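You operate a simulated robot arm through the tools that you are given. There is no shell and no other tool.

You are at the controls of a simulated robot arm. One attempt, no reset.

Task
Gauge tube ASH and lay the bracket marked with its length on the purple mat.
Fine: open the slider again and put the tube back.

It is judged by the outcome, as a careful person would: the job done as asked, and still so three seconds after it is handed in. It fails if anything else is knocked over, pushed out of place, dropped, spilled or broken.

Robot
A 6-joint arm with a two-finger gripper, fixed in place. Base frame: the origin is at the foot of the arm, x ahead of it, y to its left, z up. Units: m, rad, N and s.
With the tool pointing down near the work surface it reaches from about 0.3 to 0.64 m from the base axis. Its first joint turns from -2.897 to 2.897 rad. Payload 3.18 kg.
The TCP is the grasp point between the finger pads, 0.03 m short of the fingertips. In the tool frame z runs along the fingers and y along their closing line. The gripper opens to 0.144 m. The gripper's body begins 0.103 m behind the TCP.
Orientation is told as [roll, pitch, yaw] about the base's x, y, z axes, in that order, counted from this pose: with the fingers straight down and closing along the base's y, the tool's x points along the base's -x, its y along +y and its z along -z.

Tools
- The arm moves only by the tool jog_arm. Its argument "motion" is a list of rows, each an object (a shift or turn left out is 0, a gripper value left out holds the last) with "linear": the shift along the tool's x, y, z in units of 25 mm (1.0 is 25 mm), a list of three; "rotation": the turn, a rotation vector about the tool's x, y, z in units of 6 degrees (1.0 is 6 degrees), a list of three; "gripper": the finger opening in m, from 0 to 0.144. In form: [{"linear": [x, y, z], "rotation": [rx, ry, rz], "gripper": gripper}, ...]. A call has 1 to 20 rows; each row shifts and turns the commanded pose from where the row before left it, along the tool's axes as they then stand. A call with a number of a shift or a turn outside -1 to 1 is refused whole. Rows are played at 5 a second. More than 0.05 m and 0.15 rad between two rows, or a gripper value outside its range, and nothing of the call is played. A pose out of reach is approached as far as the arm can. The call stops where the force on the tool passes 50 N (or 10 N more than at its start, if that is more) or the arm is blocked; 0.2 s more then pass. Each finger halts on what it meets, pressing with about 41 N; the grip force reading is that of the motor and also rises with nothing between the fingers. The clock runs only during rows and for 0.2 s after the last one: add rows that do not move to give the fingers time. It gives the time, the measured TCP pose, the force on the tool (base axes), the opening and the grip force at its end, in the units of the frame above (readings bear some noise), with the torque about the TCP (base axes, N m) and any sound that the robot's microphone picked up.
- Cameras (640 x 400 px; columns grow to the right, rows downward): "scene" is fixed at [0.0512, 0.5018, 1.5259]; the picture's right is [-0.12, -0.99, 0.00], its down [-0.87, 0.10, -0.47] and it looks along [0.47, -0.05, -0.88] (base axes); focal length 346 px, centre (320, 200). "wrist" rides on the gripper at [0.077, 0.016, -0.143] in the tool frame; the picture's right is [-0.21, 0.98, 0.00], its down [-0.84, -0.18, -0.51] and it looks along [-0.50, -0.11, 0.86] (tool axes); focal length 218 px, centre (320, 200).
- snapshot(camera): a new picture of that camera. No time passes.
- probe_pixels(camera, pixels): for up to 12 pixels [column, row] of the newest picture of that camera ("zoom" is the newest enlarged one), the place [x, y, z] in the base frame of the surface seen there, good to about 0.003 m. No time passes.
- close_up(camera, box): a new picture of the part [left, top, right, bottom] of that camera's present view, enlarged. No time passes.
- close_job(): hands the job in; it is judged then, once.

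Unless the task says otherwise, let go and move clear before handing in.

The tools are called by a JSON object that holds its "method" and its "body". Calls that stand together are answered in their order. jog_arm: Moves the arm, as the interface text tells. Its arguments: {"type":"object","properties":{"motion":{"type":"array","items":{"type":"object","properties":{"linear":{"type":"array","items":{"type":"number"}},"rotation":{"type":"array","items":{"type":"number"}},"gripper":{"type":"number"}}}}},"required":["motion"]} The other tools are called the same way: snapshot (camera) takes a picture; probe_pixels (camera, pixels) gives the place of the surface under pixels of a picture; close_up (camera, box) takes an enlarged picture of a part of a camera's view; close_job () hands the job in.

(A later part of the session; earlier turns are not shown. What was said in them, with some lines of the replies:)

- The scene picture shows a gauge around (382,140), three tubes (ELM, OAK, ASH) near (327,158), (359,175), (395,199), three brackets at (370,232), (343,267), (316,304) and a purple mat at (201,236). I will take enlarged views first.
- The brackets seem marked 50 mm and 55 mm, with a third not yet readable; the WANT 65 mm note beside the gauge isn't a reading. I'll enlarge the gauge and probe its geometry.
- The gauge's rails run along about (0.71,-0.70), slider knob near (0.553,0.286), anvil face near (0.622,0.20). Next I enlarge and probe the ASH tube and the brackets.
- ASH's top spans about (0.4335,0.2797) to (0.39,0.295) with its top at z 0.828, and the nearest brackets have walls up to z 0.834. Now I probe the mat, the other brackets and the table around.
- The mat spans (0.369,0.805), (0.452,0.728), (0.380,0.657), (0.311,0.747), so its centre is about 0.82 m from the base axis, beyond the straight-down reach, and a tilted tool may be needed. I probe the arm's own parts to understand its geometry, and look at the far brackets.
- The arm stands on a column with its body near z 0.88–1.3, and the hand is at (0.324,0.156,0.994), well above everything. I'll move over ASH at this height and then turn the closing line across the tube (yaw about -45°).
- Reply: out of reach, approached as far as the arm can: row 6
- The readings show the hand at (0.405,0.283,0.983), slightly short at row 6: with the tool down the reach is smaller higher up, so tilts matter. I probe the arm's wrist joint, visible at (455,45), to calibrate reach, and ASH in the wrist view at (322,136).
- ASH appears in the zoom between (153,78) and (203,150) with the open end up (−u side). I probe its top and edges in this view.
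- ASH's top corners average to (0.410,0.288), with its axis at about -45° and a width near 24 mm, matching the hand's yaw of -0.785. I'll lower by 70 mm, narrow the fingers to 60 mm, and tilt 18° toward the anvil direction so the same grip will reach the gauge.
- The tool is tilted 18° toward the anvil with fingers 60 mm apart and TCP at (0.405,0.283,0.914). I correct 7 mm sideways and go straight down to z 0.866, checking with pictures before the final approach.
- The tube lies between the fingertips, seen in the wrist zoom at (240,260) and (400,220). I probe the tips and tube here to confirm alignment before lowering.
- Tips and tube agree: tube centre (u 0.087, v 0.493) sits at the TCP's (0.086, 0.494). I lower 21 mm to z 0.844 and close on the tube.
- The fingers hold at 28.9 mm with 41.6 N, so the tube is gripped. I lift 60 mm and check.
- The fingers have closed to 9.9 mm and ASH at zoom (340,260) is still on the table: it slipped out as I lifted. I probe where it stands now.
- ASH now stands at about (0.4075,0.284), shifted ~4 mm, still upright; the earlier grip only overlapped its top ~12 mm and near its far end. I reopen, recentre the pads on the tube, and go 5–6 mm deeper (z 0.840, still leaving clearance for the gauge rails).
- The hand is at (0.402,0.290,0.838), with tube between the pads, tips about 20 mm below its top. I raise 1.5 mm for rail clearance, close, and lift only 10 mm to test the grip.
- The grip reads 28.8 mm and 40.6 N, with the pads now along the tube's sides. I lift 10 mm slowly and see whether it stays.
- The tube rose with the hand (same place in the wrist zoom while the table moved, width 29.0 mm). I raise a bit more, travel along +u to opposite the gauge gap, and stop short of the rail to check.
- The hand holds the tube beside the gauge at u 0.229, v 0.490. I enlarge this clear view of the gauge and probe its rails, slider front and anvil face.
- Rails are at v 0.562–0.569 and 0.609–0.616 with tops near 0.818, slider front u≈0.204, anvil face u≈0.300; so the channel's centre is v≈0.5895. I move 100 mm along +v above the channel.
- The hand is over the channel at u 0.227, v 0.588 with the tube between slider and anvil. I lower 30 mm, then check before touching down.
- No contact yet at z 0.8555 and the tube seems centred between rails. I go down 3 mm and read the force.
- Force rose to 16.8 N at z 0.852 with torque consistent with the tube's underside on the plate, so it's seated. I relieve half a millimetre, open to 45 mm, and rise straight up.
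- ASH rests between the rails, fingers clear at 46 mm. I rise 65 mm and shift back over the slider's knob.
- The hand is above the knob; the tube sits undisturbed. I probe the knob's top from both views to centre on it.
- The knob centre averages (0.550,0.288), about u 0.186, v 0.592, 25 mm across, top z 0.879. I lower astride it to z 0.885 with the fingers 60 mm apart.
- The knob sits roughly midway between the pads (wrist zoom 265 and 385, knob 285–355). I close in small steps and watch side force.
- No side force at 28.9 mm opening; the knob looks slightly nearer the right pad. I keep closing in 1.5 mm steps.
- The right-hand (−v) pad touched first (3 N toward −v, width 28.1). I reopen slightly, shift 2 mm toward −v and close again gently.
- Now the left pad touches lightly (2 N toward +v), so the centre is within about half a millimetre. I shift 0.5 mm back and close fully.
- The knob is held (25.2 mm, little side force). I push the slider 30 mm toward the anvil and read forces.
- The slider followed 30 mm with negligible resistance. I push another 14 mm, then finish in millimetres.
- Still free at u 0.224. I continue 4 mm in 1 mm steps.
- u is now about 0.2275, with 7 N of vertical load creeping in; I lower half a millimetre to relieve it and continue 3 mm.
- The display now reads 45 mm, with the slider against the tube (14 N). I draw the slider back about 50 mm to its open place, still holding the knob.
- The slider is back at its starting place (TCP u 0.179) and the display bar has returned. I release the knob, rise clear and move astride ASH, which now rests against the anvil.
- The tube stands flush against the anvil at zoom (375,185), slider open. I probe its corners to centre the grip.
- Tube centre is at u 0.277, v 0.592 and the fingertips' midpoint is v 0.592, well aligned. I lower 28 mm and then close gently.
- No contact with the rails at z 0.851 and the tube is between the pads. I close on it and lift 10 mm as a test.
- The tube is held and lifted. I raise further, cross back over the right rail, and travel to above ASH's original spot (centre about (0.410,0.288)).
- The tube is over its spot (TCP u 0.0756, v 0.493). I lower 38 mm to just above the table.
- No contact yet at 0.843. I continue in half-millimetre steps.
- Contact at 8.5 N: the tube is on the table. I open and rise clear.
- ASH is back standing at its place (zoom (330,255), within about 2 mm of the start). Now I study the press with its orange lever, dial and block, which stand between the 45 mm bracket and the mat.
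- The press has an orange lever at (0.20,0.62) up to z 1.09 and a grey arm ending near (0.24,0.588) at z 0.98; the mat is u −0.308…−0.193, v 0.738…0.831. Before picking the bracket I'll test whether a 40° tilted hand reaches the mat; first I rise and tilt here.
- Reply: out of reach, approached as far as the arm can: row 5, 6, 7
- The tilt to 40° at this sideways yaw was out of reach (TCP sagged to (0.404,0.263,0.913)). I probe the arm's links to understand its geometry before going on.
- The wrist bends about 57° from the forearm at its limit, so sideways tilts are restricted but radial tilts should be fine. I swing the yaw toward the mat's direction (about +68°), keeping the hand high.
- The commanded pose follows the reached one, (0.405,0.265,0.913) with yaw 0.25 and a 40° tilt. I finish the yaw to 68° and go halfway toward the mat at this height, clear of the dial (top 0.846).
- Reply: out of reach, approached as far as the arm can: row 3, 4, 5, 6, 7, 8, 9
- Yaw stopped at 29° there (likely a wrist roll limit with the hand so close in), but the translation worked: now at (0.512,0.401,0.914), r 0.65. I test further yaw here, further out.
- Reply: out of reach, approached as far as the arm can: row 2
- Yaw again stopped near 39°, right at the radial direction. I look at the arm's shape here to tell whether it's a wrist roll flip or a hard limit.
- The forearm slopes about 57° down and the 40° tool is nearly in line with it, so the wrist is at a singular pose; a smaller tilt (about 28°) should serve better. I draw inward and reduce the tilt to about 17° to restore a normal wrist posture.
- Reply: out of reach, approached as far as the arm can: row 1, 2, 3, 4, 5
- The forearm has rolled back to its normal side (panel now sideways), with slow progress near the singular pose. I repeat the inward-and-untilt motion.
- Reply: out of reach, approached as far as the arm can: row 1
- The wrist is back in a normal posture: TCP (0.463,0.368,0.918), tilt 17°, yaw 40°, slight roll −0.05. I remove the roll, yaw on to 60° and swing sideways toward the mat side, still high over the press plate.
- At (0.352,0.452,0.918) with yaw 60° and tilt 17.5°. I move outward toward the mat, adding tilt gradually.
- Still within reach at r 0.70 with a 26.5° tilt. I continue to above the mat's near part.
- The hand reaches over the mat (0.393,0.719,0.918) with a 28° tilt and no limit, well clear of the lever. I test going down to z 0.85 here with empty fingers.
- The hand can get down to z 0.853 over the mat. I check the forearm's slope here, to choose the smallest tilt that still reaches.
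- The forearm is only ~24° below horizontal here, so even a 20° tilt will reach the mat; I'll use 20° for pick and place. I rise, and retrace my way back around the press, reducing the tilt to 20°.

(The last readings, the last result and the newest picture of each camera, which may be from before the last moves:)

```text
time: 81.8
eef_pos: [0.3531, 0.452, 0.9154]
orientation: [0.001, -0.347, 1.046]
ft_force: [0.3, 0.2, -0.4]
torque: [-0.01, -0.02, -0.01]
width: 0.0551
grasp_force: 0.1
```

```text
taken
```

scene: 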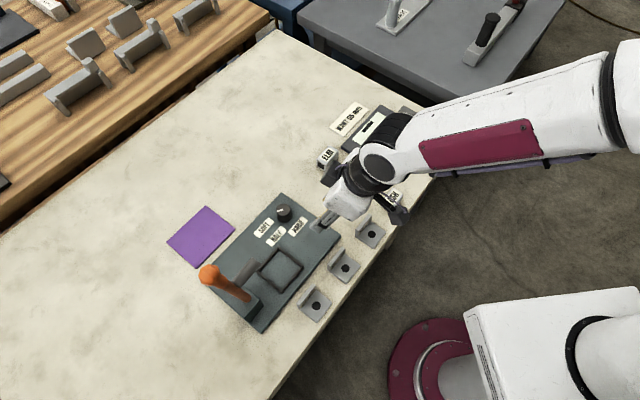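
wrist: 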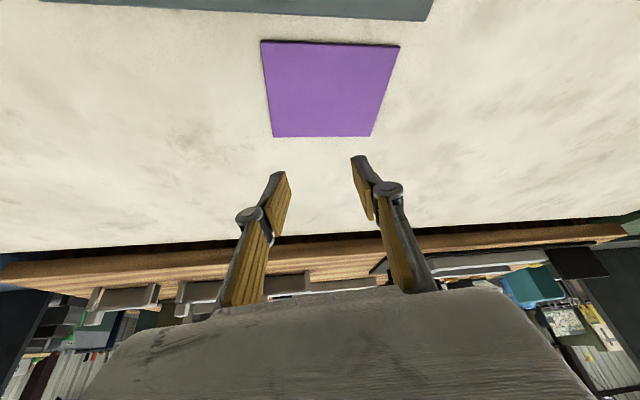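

At (0.353,0.452,0.915), tilt 20°, yaw 60°. I yaw to 45° so the fingers close along the bracket's width, open to 66 mm, and move over the 45 mm bracket keeping clear of the lever.

{"method": "jog_arm", "body": {"motion": [{"rotation": [0.285, 0, 0.783], "gripper": 0.07}, {"rotation": [0.285, 0, 0.783]}, {"rotation": [0.285, 0, 0.783]}, {"linear": [0.424, 0.803, -0.154]}, {"linear": [0.424, 0.803, -0.154]}, {"linear": [0.424, 0.803, -0.154]}, {"linear": [0.424, 0.803, -0.154]}, {"linear": [0.424, 0.803, -0.154]}, {"linear": [0.424, 0.803, -0.154]}, {"linear": [0.424, 0.803, -0.154]}, {}, {}]}}

{"method": "snapshot", "body": {"camera": "scene"}}

{"method": "snapshot", "body": {"camera": "wrist"}}

```text
time: 84.4
eef_pos: [0.1977, 0.4955, 0.9152]
orientation: [0.0, -0.346, 0.784]
ft_force: [0.2, 0.2, 0.0]
torque: [0.01, 0.01, 0.0]
width: 0.07
grasp_force: 0.1
```

```text
taken
```

scene: 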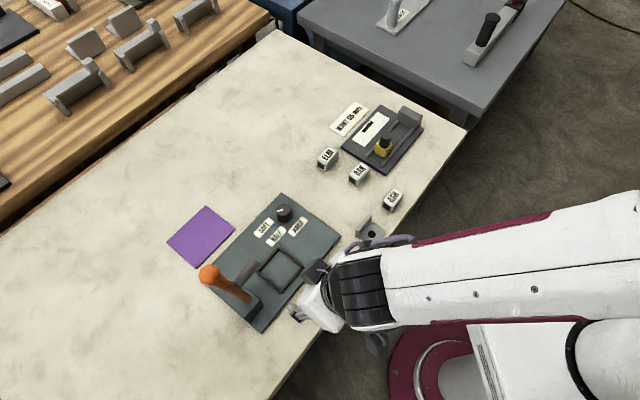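

```text
taken
```

wrist: 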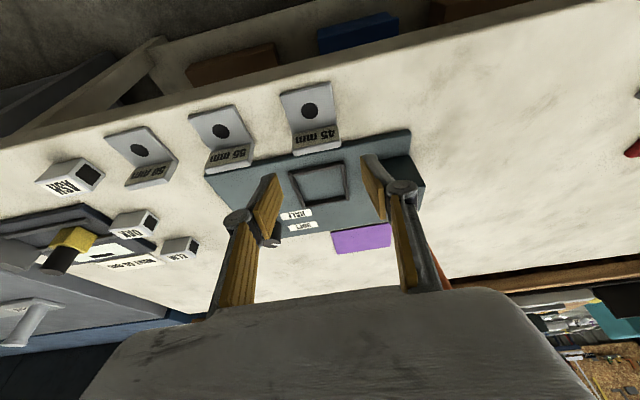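

The wrist view shows the three brackets; the one below the hand at (310,120) is marked 45 mm. I enlarge it and probe its edges.

{"method": "close_up", "body": {"camera": "wrist", "box": [250, 70, 400, 200]}}

```text
3.08 times, centred on (325, 135) of wrist
```

zoom: 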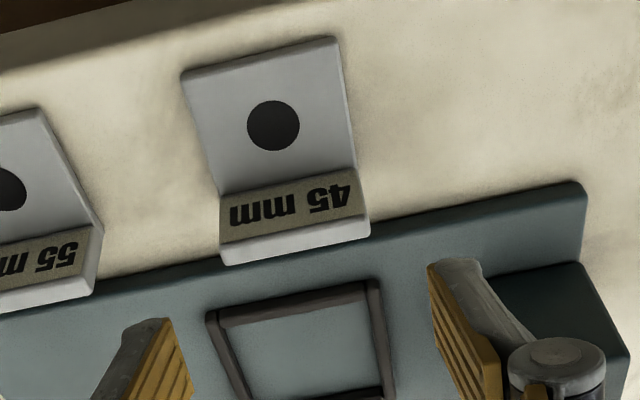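

{"method": "probe_pixels", "body": {"camera": "zoom", "pixels": [[183, 72], [335, 40], [352, 165], [222, 192], [228, 262], [367, 235], [224, 242], [364, 208], [295, 235], [290, 215], [295, 250], [273, 125]]}}

{"method": "probe_pixels", "body": {"camera": "zoom", "pixels": [[227, 250], [366, 220], [220, 215], [357, 185], [92, 290], [98, 240], [435, 265], [165, 322], [480, 265], [150, 140]]}}

```text
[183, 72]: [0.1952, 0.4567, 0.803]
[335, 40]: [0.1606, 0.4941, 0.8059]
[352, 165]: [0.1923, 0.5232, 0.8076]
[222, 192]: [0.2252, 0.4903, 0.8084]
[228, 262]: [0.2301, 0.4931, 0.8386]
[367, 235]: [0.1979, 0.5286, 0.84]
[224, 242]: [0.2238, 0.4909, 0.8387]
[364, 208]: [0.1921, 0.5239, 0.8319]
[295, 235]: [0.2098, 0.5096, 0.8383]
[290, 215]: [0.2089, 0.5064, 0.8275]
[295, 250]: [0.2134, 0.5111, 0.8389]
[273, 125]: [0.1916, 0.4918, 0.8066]
```

```text
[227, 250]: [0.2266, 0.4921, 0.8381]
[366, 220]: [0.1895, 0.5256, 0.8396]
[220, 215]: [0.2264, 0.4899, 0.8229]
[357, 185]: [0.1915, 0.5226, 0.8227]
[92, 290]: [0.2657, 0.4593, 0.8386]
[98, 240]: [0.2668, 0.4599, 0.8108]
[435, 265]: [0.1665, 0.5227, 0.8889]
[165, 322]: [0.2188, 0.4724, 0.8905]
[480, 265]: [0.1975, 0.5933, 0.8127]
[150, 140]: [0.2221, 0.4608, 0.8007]
```

The 45 mm bracket's wall spans u −0.236…−0.186, v 0.5055…0.5125, top about z 0.8365. I shift 13 mm toward it and lower 50 mm, then check.

{"method": "jog_arm", "body": {"motion": [{"linear": [-0.481, 0.01, 0.175]}, {"linear": [0.228, 0, 0.627]}, {"linear": [0.228, 0, 0.627]}, {"linear": [0.228, 0, 0.627]}, {}, {}]}}

{"method": "close_up", "body": {"camera": "wrist", "box": [220, 60, 420, 240]}}

{"method": "close_up", "body": {"camera": "scene", "box": [260, 240, 380, 360]}}

```text
time: 85.8
eef_pos: [0.2077, 0.505, 0.866]
orientation: [-0.001, -0.347, 0.785]
ft_force: [-0.1, 0.6, 1.5]
torque: [-0.03, -0.03, 0.0]
width: 0.0699
grasp_force: 0.0
```

```text
2.22 times, centred on (320, 150) of wrist
```

zoom: 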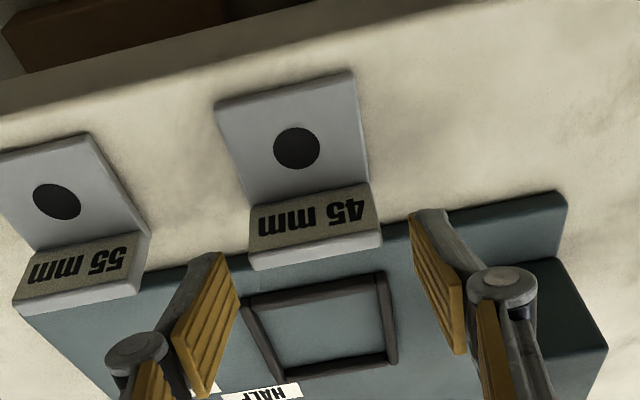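

```text
3.33 times, centred on (320, 300) of scene
```

zoom: 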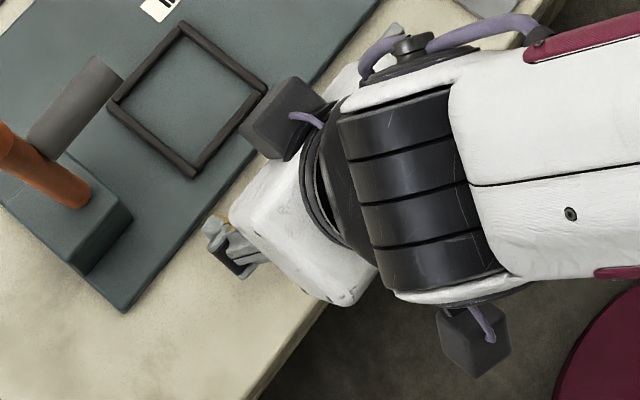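

The fingers straddle the bracket's ends. A dark box on the hand's front side appears at scene zoom (280,110), not far from the press's grey arm at (90,100); I probe both for clearance before lowering.

{"method": "probe_pixels", "body": {"camera": "zoom", "pixels": [[280, 110], [245, 130], [285, 155], [320, 85], [95, 65], [118, 85], [60, 140], [240, 250], [215, 235], [250, 195]]}}

{"method": "probe_pixels", "body": {"camera": "wrist", "pixels": [[300, 160], [320, 150]]}}

```text
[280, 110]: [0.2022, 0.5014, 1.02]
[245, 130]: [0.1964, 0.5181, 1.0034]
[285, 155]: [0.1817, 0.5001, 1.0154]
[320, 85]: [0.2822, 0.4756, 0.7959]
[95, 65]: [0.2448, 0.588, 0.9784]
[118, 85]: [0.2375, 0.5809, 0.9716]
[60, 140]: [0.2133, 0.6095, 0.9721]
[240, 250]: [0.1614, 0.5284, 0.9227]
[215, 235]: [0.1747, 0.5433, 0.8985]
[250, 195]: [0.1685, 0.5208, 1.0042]
```

```text
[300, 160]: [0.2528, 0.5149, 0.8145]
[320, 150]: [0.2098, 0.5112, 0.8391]
```

The hand's front box is about 7 cm from the press arm, so lowering is safe. I go down 30 mm to z 0.836.

{"method": "jog_arm", "body": {"motion": [{"linear": [0.137, 0, 0.376]}, {"linear": [0.137, 0, 0.376]}, {"linear": [0.137, 0, 0.376]}, {}, {}]}}

{"method": "close_up", "body": {"camera": "wrist", "box": [220, 60, 420, 240]}}

```text
time: 87.0
eef_pos: [0.2062, 0.5051, 0.8347]
orientation: [0.0, -0.347, 0.784]
ft_force: [-0.1, -0.2, -0.5]
torque: [0.03, 0.02, -0.02]
width: 0.0701
grasp_force: 0.0
```

```text
2.22 times, centred on (320, 150) of wrist
```

zoom: 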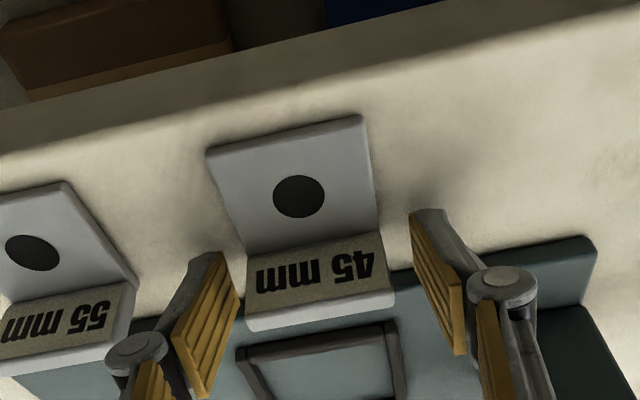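

The pads flank the wall's ends with the tips just above the table. I close gently on the bracket.

{"method": "jog_arm", "body": {"motion": [{"gripper": 0.058}, {"gripper": 0.053}, {"gripper": 0.051}, {"gripper": 0.03}, {}, {}, {}]}}

{"method": "close_up", "body": {"camera": "wrist", "box": [220, 60, 420, 240]}}

```text
time: 88.6
eef_pos: [0.2064, 0.5055, 0.8358]
orientation: [-0.002, -0.348, 0.785]
ft_force: [-0.3, -0.4, 0.0]
torque: [-0.02, 0.03, 0.0]
width: 0.0511
grasp_force: 40.6
```

```text
2.22 times, centred on (320, 150) of wrist
```

zoom: 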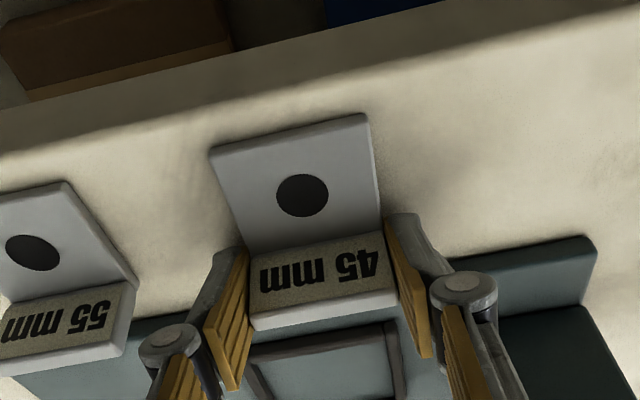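

The bracket is gripped at 51.1 mm. I lift 12 mm slowly to test.

{"method": "jog_arm", "body": {"motion": [{"linear": [-0.041, 0, -0.113]}, {"linear": [-0.041, 0, -0.113]}, {"linear": [-0.041, 0, -0.113]}, {"linear": [-0.041, 0, -0.113]}, {}, {}]}}

{"method": "close_up", "body": {"camera": "wrist", "box": [220, 60, 420, 240]}}

```text
time: 90.0
eef_pos: [0.2053, 0.5056, 0.8484]
orientation: [0.0, -0.349, 0.785]
ft_force: [0.7, 0.5, 0.3]
torque: [0.01, 0.02, 0.03]
width: 0.0513
grasp_force: 40.7
```

```text
2.22 times, centred on (320, 150) of wrist
```

zoom: 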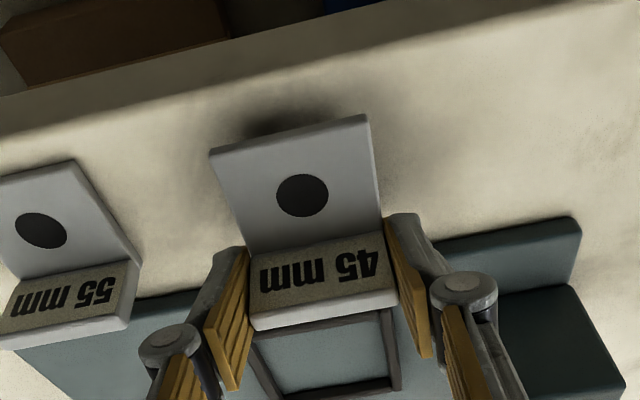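

The bracket is off the table, level in the grip. I lift to z 0.905 and retrace my path toward +u, clear of the lever, then yaw to 60°.

{"method": "jog_arm", "body": {"motion": [{"linear": [-0.194, 0, -0.532]}, {"linear": [-0.194, 0, -0.532]}, {"linear": [-0.194, 0, -0.532]}, {"linear": [-0.194, 0, -0.532]}, {"linear": [-0.2, -0.562, 0.073]}, {"linear": [-0.2, -0.562, 0.073]}, {"linear": [-0.2, -0.562, 0.073]}, {"linear": [-0.2, -0.562, 0.073]}, {"linear": [-0.2, -0.562, 0.073]}, {"linear": [-0.2, -0.562, 0.073]}, {"linear": [-0.2, -0.562, 0.073]}, {"linear": [-0.2, -0.562, 0.073]}, {"linear": [-0.2, -0.562, 0.073]}, {"linear": [-0.2, -0.562, 0.073]}, {}, {}]}}

{"method": "snapshot", "body": {"camera": "scene"}}

{"method": "snapshot", "body": {"camera": "wrist"}}

```text
time: 93.4
eef_pos: [0.3441, 0.442, 0.9049]
orientation: [-0.002, -0.347, 0.784]
ft_force: [-0.1, 0.2, -0.5]
torque: [0.04, -0.02, 0.0]
width: 0.0513
grasp_force: 41.1
```

```text
taken
```

scene: 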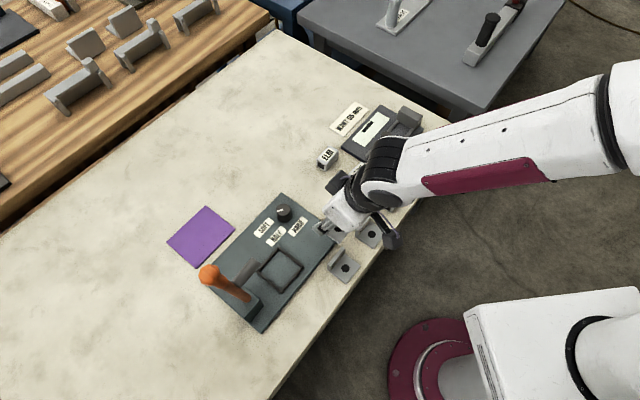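

```text
taken
```

wrist: 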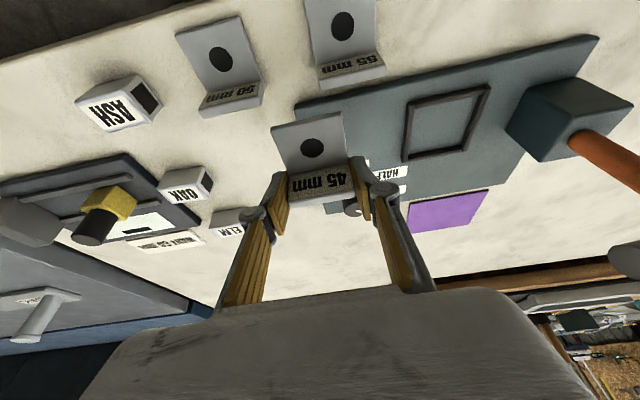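

The 45 mm bracket is held level. I yaw to 60° and move out toward the mat at this height, stopping about two-thirds of the way to check reach.

{"method": "jog_arm", "body": {"motion": [{"rotation": [-0.285, 0, -0.783]}, {"rotation": [-0.285, 0, -0.783]}, {"rotation": [-0.285, 0, -0.783]}, {"linear": [-0.857, 0.353, 0.312]}, {"linear": [-0.857, 0.353, 0.312]}, {"linear": [-0.857, 0.353, 0.312]}, {"linear": [-0.857, 0.353, 0.312]}, {"linear": [-0.857, 0.353, 0.312]}, {"linear": [-0.857, 0.353, 0.312]}, {"linear": [-0.857, 0.353, 0.312]}, {}, {}]}}

{"method": "snapshot", "body": {"camera": "scene"}}

{"method": "snapshot", "body": {"camera": "wrist"}}

```text
time: 96.0
eef_pos: [0.3702, 0.612, 0.9058]
orientation: [0.001, -0.346, 1.045]
ft_force: [-0.5, 0.4, -0.6]
torque: [0.01, -0.04, -0.02]
width: 0.0511
grasp_force: 40.9
```

```text
taken
```

scene: 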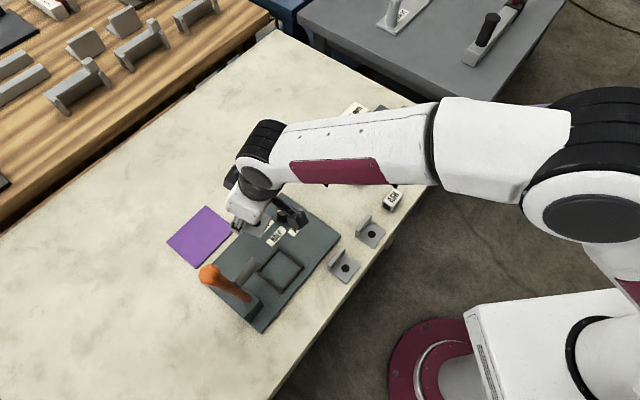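

```text
taken
```

wrist: 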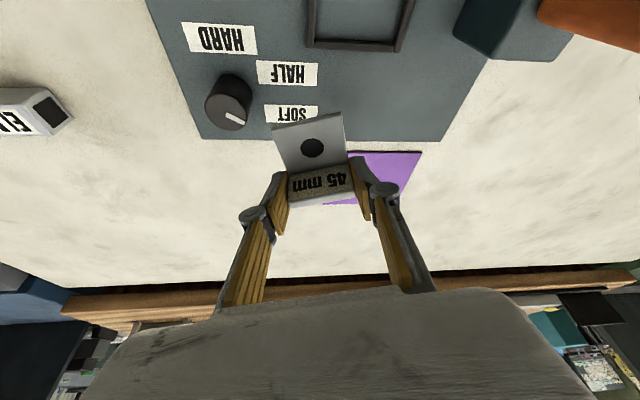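

Everything holds; the bracket is just short of the mat's edge (wrist view (315,150), mat at (385,175)). I move on to above the chosen spot, lowering to z 0.876 on the way.

{"method": "jog_arm", "body": {"motion": [{"linear": [-0.77, 0.347, 0.536]}, {"linear": [-0.77, 0.347, 0.536]}, {"linear": [-0.77, 0.347, 0.536]}, {"linear": [-0.77, 0.347, 0.536]}, {"linear": [-0.77, 0.347, 0.536]}, {}, {}]}}

{"method": "snapshot", "body": {"camera": "wrist"}}

{"method": "close_up", "body": {"camera": "scene", "box": [140, 150, 300, 310]}}

```text
time: 97.6
eef_pos: [0.383, 0.7203, 0.8713]
orientation: [0.001, -0.351, 1.044]
ft_force: [-0.3, -0.3, -0.5]
torque: [-0.02, 0.01, -0.03]
width: 0.0512
grasp_force: 41.2
out of reach, approached as far as the arm can: row 5
```

```text
taken
```

wrist: 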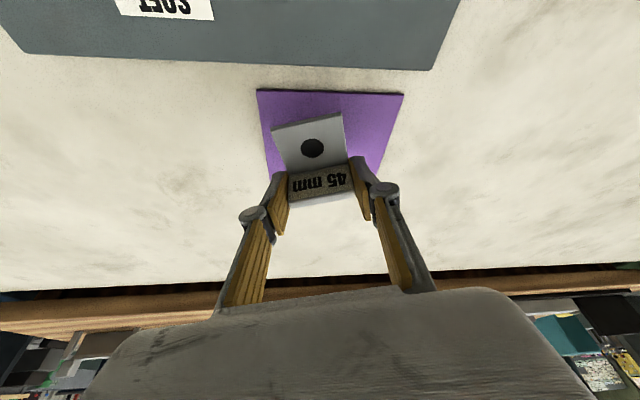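

```text
2.50 times, centred on (220, 230) of scene
```

zoom: 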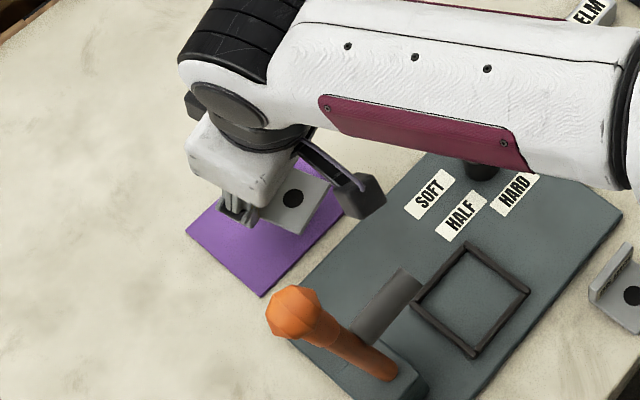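

The last row hit the reach limit at r 0.816, z 0.871; lower down there's more reach. I lower 20 mm first and then go outward another 14 mm.

{"method": "jog_arm", "body": {"motion": [{"linear": [0.137, 0, 0.376]}, {"linear": [0.137, 0, 0.376]}, {"linear": [-0.263, 0, 0.096]}, {"linear": [-0.263, 0, 0.096]}, {}, {}]}}

{"method": "close_up", "body": {"camera": "wrist", "box": [220, 60, 420, 240]}}

{"method": "close_up", "body": {"camera": "scene", "box": [160, 170, 280, 290]}}

```text
time: 99.0
eef_pos: [0.385, 0.7252, 0.8506]
orientation: [0.0, -0.352, 1.046]
ft_force: [-0.2, -0.1, -1.4]
torque: [0.03, 0.01, 0.0]
width: 0.0511
grasp_force: 41.6
out of reach, approached as far as the arm can: row 4
```

```text
2.22 times, centred on (320, 150) of wrist
```

zoom: 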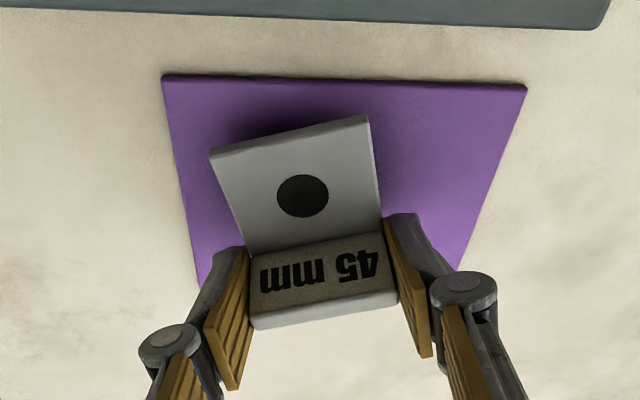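

```text
3.33 times, centred on (220, 230) of scene
```

zoom: 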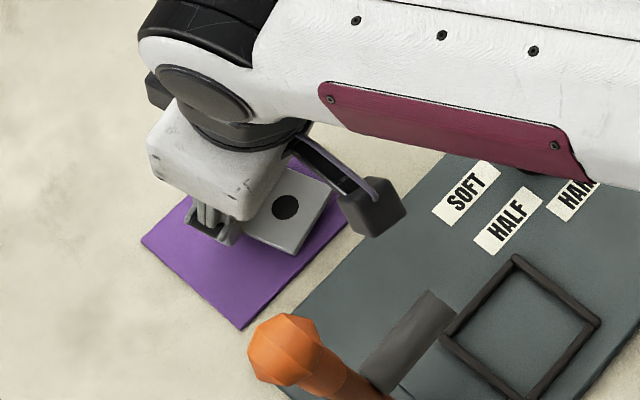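

The hand is at its reach limit here, (0.385,0.725,0.851); the bracket is about 1 cm above the mat and near its near edge. Turning the yaw back 10° aligns the bracket better with the mat, so I do that, lower 6 mm, and try a few millimetres further out.

{"method": "jog_arm", "body": {"motion": [{"rotation": [0.285, 0, 0.783]}, {"rotation": [0.285, 0, 0.783]}, {"linear": [0.041, 0, 0.113]}, {"linear": [0.041, 0, 0.113]}, {"linear": [-0.094, 0, 0.034]}, {"linear": [-0.094, 0, 0.034]}, {}, {}]}}

{"method": "close_up", "body": {"camera": "wrist", "box": [220, 60, 420, 240]}}

```text
time: 100.8
eef_pos: [0.3843, 0.7223, 0.8435]
orientation: [0.0, -0.354, 0.871]
ft_force: [0.8, 0.2, -0.2]
torque: [0.05, 0.03, 0.04]
width: 0.051
grasp_force: 40.9
out of reach, approached as far as the arm can: row 2, 6
```

```text
2.22 times, centred on (320, 150) of wrist
```

zoom: 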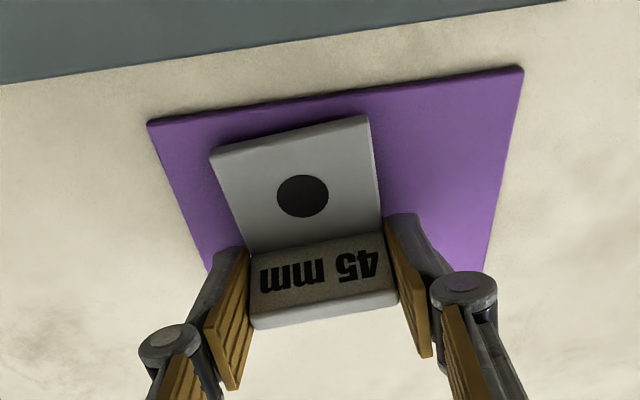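

I probe the mat's near edge and the bracket plate's near corners in this view to compute the margin.

{"method": "probe_pixels", "body": {"camera": "zoom", "pixels": [[152, 124], [250, 112], [335, 100], [440, 84], [518, 70], [212, 154], [366, 118], [378, 214], [250, 250], [500, 150], [490, 240], [200, 250]]}}

{"method": "close_up", "body": {"camera": "scene", "box": [160, 180, 260, 280]}}

```text
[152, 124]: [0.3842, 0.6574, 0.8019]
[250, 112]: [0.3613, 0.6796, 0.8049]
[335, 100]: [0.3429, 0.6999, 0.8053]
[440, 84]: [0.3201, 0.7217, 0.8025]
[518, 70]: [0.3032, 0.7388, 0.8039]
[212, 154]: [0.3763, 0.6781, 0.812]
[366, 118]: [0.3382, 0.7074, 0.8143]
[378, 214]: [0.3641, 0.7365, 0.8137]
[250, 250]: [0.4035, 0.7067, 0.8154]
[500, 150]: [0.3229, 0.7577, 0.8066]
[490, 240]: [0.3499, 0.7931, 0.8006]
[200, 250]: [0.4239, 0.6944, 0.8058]
```

```text
4.00 times, centred on (210, 230) of scene
```

zoom: 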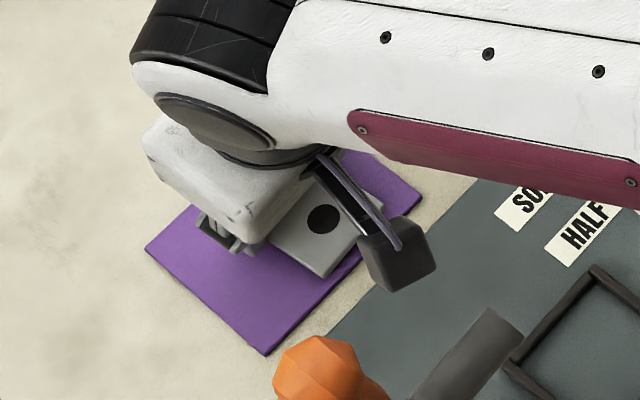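

The mat's near edge is at v 0.7367 and the bracket's nearest corner at v 0.739, so it would lie on the mat with only ~3 mm to spare. I'll set it down here, then regrip with a steeper tilt to move it further in; first I lower in 1 mm steps.

{"method": "jog_arm", "body": {"motion": [{"linear": [0.0137, 0, 0.0376]}, {"linear": [0.0137, 0, 0.0376]}, {"linear": [0.0068, 0, 0.0188]}, {}, {}]}}

```text
time: 102.0
eef_pos: [0.3845, 0.7211, 0.8397]
orientation: [-0.001, -0.35, 0.87]
ft_force: [0.0, 0.3, -1.4]
torque: [0.03, 0.0, -0.01]
width: 0.0513
grasp_force: 41.2
```

{"method": "jog_arm", "body": {"motion": [{"linear": [0.0068, 0, 0.0188]}, {"linear": [0.0068, 0, 0.0188]}, {}, {}]}}

```text
time: 103.0
eef_pos: [0.3848, 0.7218, 0.8392]
orientation: [0.0, -0.349, 0.872]
ft_force: [0.1, -0.1, 1.3]
torque: [-0.08, 0.05, -0.05]
width: 0.051
grasp_force: 41.1
```

The force is just starting to show (1.3 N, small torques) at z 0.839. I go another half millimetre to confirm contact.

{"method": "jog_arm", "body": {"motion": [{"linear": [0.0068, 0, 0.0188]}, {}, {}]}}

{"method": "close_up", "body": {"camera": "wrist", "box": [220, 60, 420, 240]}}

```text
time: 103.8
eef_pos: [0.3848, 0.7212, 0.8393]
orientation: [-0.001, -0.35, 0.872]
ft_force: [-1.5, -0.9, 7.0]
torque: [-0.27, 0.11, 0.01]
width: 0.051
grasp_force: 41.0
```

```text
2.22 times, centred on (320, 150) of wrist
```

zoom: 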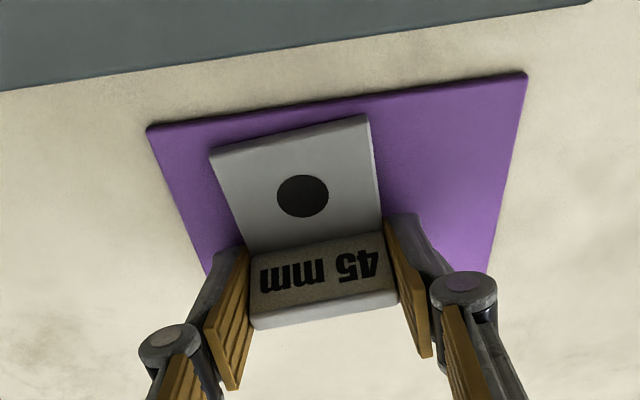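

Contact is firm (7 N, on the plate's near edge), so the bracket lies on the mat. I open the fingers and then tilt the hand 9° more about the same point for a regrip with longer reach.

{"method": "jog_arm", "body": {"motion": [{"gripper": 0.056}, {"gripper": 0.068}, {}, {"rotation": [0, -0.5, 0]}, {"rotation": [0, -0.5, 0]}, {"rotation": [0, -0.5, 0]}, {}, {}]}}

{"method": "close_up", "body": {"camera": "wrist", "box": [220, 60, 420, 240]}}

{"method": "close_up", "body": {"camera": "scene", "box": [160, 180, 260, 280]}}

```text
time: 105.6
eef_pos: [0.3852, 0.7204, 0.8383]
orientation: [0.0, -0.506, 0.87]
ft_force: [0.2, -0.4, -0.7]
torque: [-0.02, 0.02, 0.0]
width: 0.068
grasp_force: 0.1
```

```text
2.22 times, centred on (320, 150) of wrist
```

zoom: 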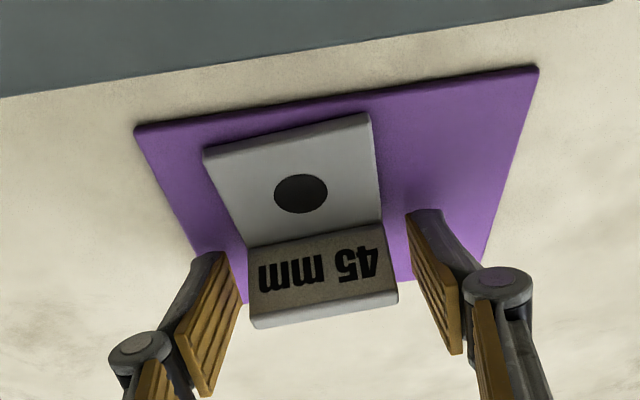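

```text
4.00 times, centred on (210, 230) of scene
```

zoom: 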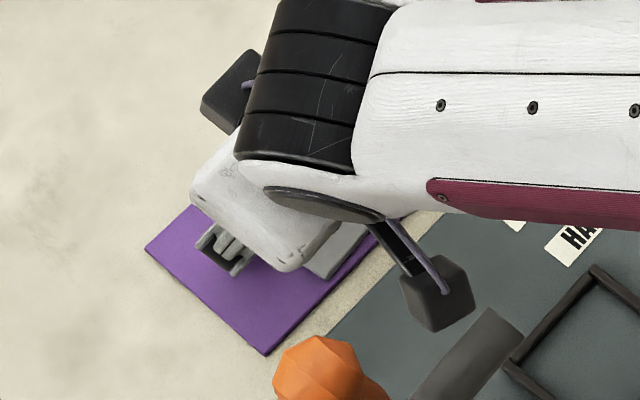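

The bracket lies flat on the mat with the hand now tilted 29°. I check the camera box's clearance to the press arm and the bracket's corners.

{"method": "probe_pixels", "body": {"camera": "zoom", "pixels": [[440, 295], [420, 320], [450, 325], [470, 290], [485, 315], [515, 330], [470, 350]]}}

{"method": "close_up", "body": {"camera": "wrist", "box": [220, 60, 420, 240]}}

{"method": "probe_pixels", "body": {"camera": "zoom", "pixels": [[206, 154], [368, 118], [380, 218], [247, 246], [255, 325], [396, 300], [392, 285], [253, 312], [300, 194]]}}

```text
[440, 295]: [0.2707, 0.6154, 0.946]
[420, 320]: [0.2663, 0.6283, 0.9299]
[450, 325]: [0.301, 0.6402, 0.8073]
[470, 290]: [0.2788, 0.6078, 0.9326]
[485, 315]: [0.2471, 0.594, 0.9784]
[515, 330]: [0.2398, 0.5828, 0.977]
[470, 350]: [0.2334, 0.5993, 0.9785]
```

```text
2.22 times, centred on (320, 150) of wrist
```

zoom: 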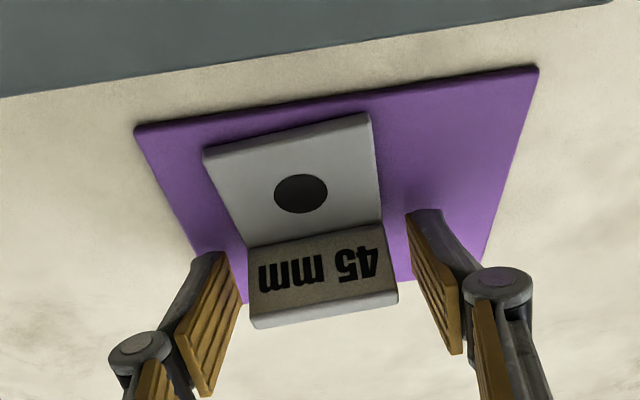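

```text
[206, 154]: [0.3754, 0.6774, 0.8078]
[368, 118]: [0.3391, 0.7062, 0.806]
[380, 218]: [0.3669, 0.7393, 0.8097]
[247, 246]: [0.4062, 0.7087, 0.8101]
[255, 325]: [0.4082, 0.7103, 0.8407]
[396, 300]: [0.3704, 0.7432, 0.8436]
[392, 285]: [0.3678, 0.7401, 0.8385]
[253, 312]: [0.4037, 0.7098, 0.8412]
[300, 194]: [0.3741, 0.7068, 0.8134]
```

The camera box is about 2 cm from the press arm's end, so I'll only move away from it (outward). I regrip, lift 4 mm and carry the bracket 12 mm further onto the mat.

{"method": "jog_arm", "body": {"motion": [{"gripper": 0.056}, {"gripper": 0.052}, {"gripper": 0.03}, {}, {}, {"linear": [-0.0388, 0, -0.07]}, {"linear": [-0.0388, 0, -0.07]}, {"linear": [-0.14, 0, 0.078]}, {"linear": [-0.14, 0, 0.078]}, {"linear": [-0.14, 0, 0.078]}, {}, {}]}}

{"method": "close_up", "body": {"camera": "wrist", "box": [220, 60, 420, 240]}}

```text
time: 108.2
eef_pos: [0.393, 0.73, 0.8422]
orientation: [-0.001, -0.504, 0.872]
ft_force: [-0.2, 1.1, -1.3]
torque: [-0.01, -0.01, -0.02]
width: 0.0512
grasp_force: 40.8
```

```text
2.22 times, centred on (320, 150) of wrist
```

zoom: 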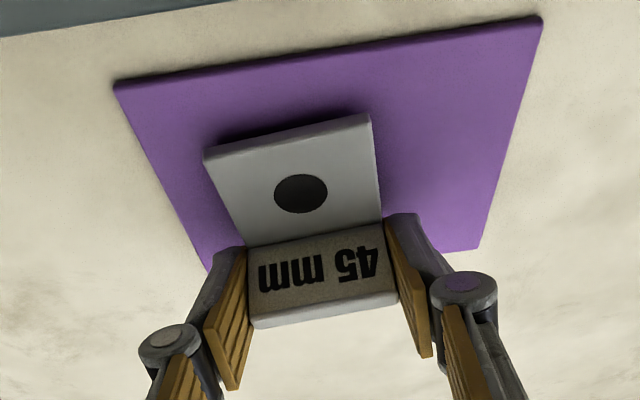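

The bracket is now well inside the mat (near edge about 14 mm away). I lower it: 3 mm, then half a millimetre at a time.

{"method": "jog_arm", "body": {"motion": [{"linear": [0.0194, 0, 0.035]}, {"linear": [0.0194, 0, 0.035]}, {"linear": [0.0194, 0, 0.035]}, {}, {}]}}

```text
time: 109.4
eef_pos: [0.392, 0.73, 0.839]
orientation: [-0.002, -0.504, 0.871]
ft_force: [-0.4, -0.5, -1.2]
torque: [0.03, 0.0, 0.0]
width: 0.0515
grasp_force: 40.7
```

{"method": "jog_arm", "body": {"motion": [{"linear": [0.0097, 0, 0.0175]}, {"linear": [0.0097, 0, 0.0175]}, {"linear": [0.0049, 0, 0.0088]}, {}, {}]}}

```text
time: 110.6
eef_pos: [0.3929, 0.7304, 0.8388]
orientation: [-0.002, -0.503, 0.872]
ft_force: [-1.0, -0.8, 1.0]
torque: [-0.04, -0.02, 0.0]
width: 0.0515
grasp_force: 40.4
```

{"method": "jog_arm", "body": {"motion": [{"linear": [0.0049, 0, 0.0088]}, {}, {}]}}

```text
time: 111.4
eef_pos: [0.3929, 0.7302, 0.8377]
orientation: [0.0, -0.506, 0.871]
ft_force: [-0.1, -1.7, 2.5]
torque: [-0.14, 0.04, 0.0]
width: 0.0511
grasp_force: 40.9
```

Light contact again (2.5 N). I release the bracket and rise straight up 60 mm.

{"method": "jog_arm", "body": {"motion": [{"gripper": 0.056}, {"gripper": 0.07}, {}, {"linear": [-0.194, 0, -0.35]}, {"linear": [-0.194, 0, -0.35]}, {"linear": [-0.291, 0, -0.525]}, {"linear": [-0.291, 0, -0.525]}, {"linear": [-0.291, 0, -0.525]}, {}, {}]}}

{"method": "snapshot", "body": {"camera": "wrist"}}

{"method": "snapshot", "body": {"camera": "scene"}}

```text
time: 113.6
eef_pos: [0.3928, 0.7315, 0.9042]
orientation: [-0.002, -0.503, 0.871]
ft_force: [0.3, 0.2, -0.2]
torque: [0.0, -0.01, -0.03]
width: 0.07
grasp_force: 0.1
```

```text
taken
```

wrist: 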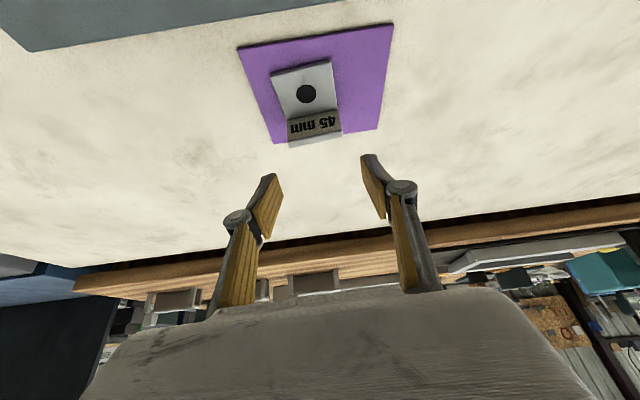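

```text
taken
```

scene: 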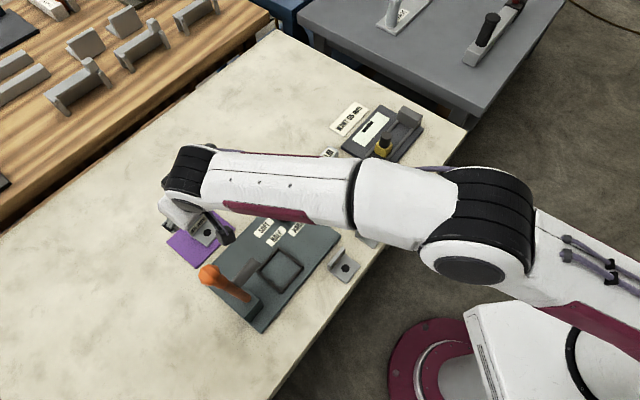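

The bracket marked 45 mm sits on the purple mat (wrist view (307,105)). I probe its footprint, then retreat along the known path.

{"method": "close_up", "body": {"camera": "wrist", "box": [220, 10, 420, 170]}}

```text
2.50 times, centred on (320, 90) of wrist
```

zoom: 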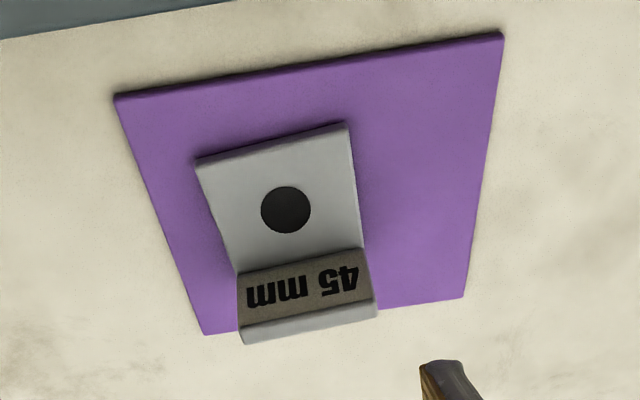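

{"method": "probe_pixels", "body": {"camera": "zoom", "pixels": [[197, 162], [345, 126], [362, 246], [237, 272], [245, 340], [376, 312], [120, 98], [500, 36], [463, 296], [205, 332], [285, 210], [120, 100]]}}

{"method": "jog_arm", "body": {"motion": [{"rotation": [-0.404, 0, -0.729]}, {"rotation": [-0.404, 0, -0.729]}, {}]}}

```text
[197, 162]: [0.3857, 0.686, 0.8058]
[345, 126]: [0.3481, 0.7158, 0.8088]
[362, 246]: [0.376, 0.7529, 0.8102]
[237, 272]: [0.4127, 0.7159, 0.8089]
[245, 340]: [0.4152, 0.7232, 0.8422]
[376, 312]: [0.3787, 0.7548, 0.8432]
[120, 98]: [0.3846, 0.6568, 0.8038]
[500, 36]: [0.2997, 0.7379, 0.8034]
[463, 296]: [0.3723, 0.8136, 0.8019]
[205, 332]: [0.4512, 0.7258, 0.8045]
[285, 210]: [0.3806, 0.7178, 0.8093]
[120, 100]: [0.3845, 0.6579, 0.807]
```

```text
time: 114.4
eef_pos: [0.393, 0.7311, 0.9045]
orientation: [0.0, -0.506, 1.045]
ft_force: [-0.3, -0.4, -0.7]
torque: [0.02, 0.03, -0.01]
width: 0.0701
grasp_force: 0.0
```

All bracket corners (v 0.752…0.805, u −0.266…−0.212) lie well inside the mat. I retreat along the path I came, reducing the tilt.

{"method": "jog_arm", "body": {"motion": [{"linear": [0.765, -0.345, -0.424], "rotation": [0, 0.16, 0]}, {"linear": [0.771, -0.345, -0.41], "rotation": [0, 0.16, 0]}, {"linear": [0.777, -0.345, -0.396], "rotation": [0, 0.16, 0]}, {"linear": [0.783, -0.345, -0.382], "rotation": [0, 0.16, 0]}, {"linear": [0.79, -0.345, -0.368], "rotation": [0, 0.16, 0]}, {"linear": [0.796, -0.345, -0.354], "rotation": [0, 0.16, 0]}, {"linear": [0.802, -0.345, -0.34], "rotation": [0, 0.16, 0]}, {"linear": [0.808, -0.345, -0.326], "rotation": [0, 0.16, 0]}, {"linear": [0.814, -0.345, -0.312], "rotation": [0, 0.16, 0]}, {"linear": [0.82, -0.345, -0.298], "rotation": [0, 0.16, 0]}, {"linear": [0.826, -0.345, -0.284], "rotation": [0, 0.16, 0]}, {"linear": [0.832, -0.345, -0.27], "rotation": [0, 0.16, 0]}, {}, {}]}}

{"method": "snapshot", "body": {"camera": "scene"}}

{"method": "snapshot", "body": {"camera": "wrist"}}

```text
time: 117.4
eef_pos: [0.3511, 0.4521, 0.9036]
orientation: [0.0, -0.304, 1.047]
ft_force: [0.1, -0.7, 0.5]
torque: [-0.02, 0.02, -0.01]
width: 0.0701
grasp_force: 0.0
```

```text
taken
```

scene: 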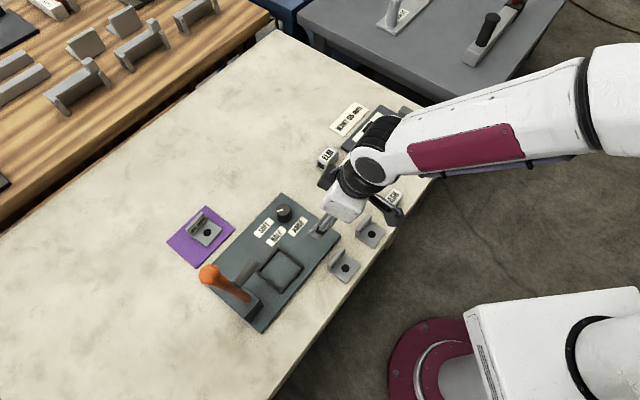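

```text
taken
```

wrist: 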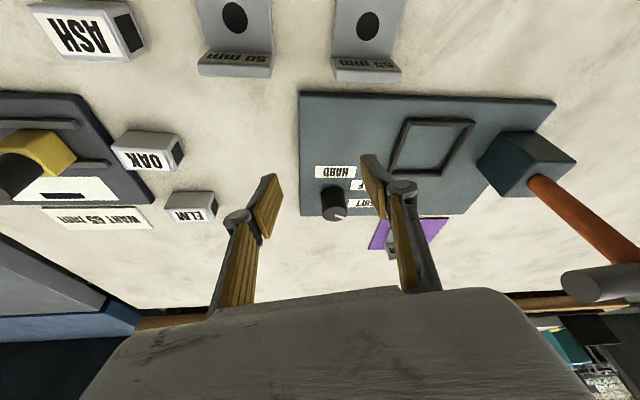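

The hand is back over the table's near side, well clear. I draw it in and up for an unobstructed final check.

{"method": "jog_arm", "body": {"motion": [{"linear": [-0.15, 0, -0.477]}, {"linear": [-0.15, 0, -0.477]}, {"linear": [0.763, 0, -0.24]}, {"linear": [0.763, 0, -0.24]}, {"linear": [0.763, 0, -0.24]}, {"linear": [0.763, 0, -0.24]}, {"linear": [0.763, 0, -0.24]}, {}, {}]}}

{"method": "snapshot", "body": {"camera": "scene"}}

{"method": "close_up", "body": {"camera": "scene", "box": [300, 80, 460, 220]}}

{"method": "close_up", "body": {"camera": "scene", "box": [160, 190, 360, 340]}}

```text
time: 119.4
eef_pos: [0.3004, 0.3663, 0.9288]
orientation: [0.0, -0.303, 1.046]
ft_force: [0.3, -0.4, -1.2]
torque: [-0.02, 0.03, 0.04]
width: 0.07
grasp_force: 0.1
```

```text
taken
```

scene: 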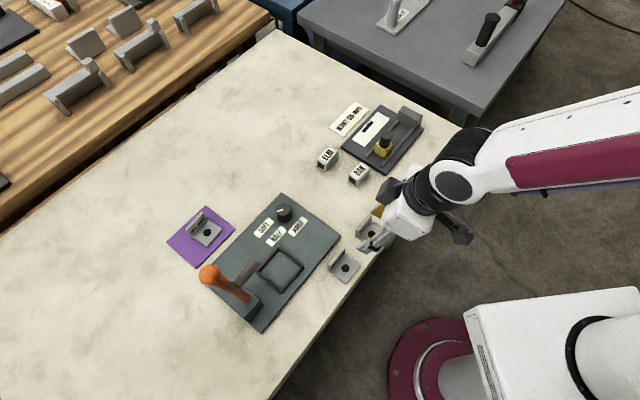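

```text
2.86 times, centred on (380, 150) of scene
```

zoom: 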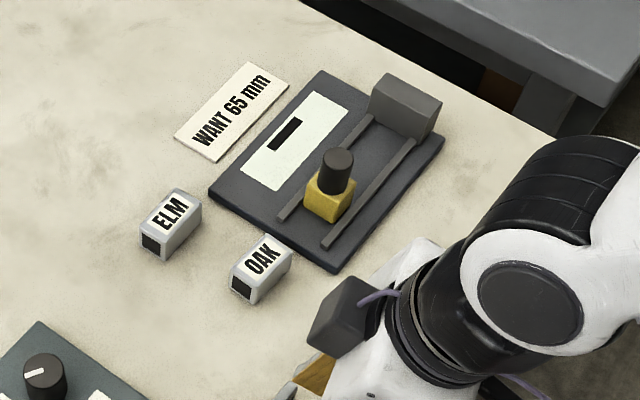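

```text
2.67 times, centred on (260, 265) of scene
```

zoom: 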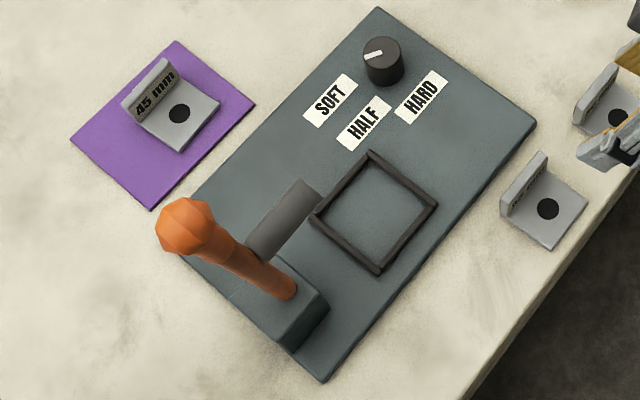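

Gauge, ELM, OAK and the other brackets look as at the start, and the bracket lies on the mat. ASH is hidden by the hand, so I shift the hand aside to check it.

{"method": "jog_arm", "body": {"motion": [{"linear": [0, 0.8, 0]}, {"linear": [0, 0.8, 0]}, {"linear": [0, 0.8, 0]}, {"linear": [0, 0.8, 0]}, {}, {}]}}

{"method": "close_up", "body": {"camera": "scene", "box": [340, 155, 430, 255]}}

```text
time: 120.8
eef_pos: [0.2313, 0.4053, 0.9269]
orientation: [0.0, -0.304, 1.046]
ft_force: [0.6, 0.2, -0.2]
torque: [0.0, 0.02, -0.05]
width: 0.0701
grasp_force: 0.2
```

```text
4.00 times, centred on (385, 205) of scene
```

zoom: 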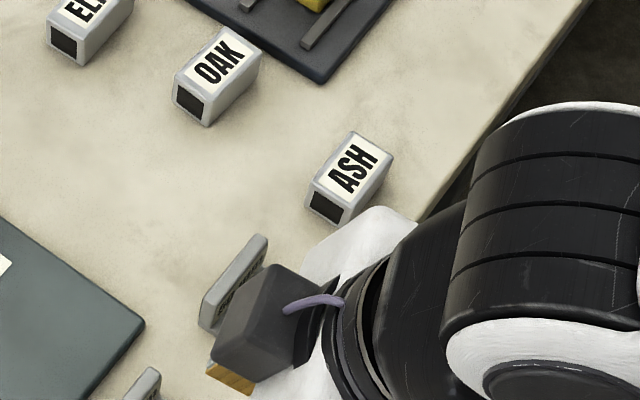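

ASH stands upright at its place, within about 3 mm of where it started (zoom corner (355,132) against (362,134) at first). The slider is open, the other items are unmoved, the 45 mm bracket rests on the purple mat and the hand is clear, so I hand the job in.

{"method": "close_job", "body": {}}

```text
The job is handed in.
```

Tube ASH measured 45 mm on the gauge, and the bracket marked 45 mm is now lying flat on the purple mat, at least 15 mm inside its edges.

- **Slider:** it is open again at its starting position, and the display has gone back to its bar.
- **ASH:** it is standing upright in its original place, within about 3 mm of where it started. On my first attempt to pick it up, it slipped from the fingers on the table; it stayed upright and moved only about 4 mm.
- **Everything else:** in the final pictures ELM, OAK, the 50 mm and 55 mm brackets, the gauge and the press looked the same as at the start.

I let go of the bracket and moved the hand clear before handing the job in.
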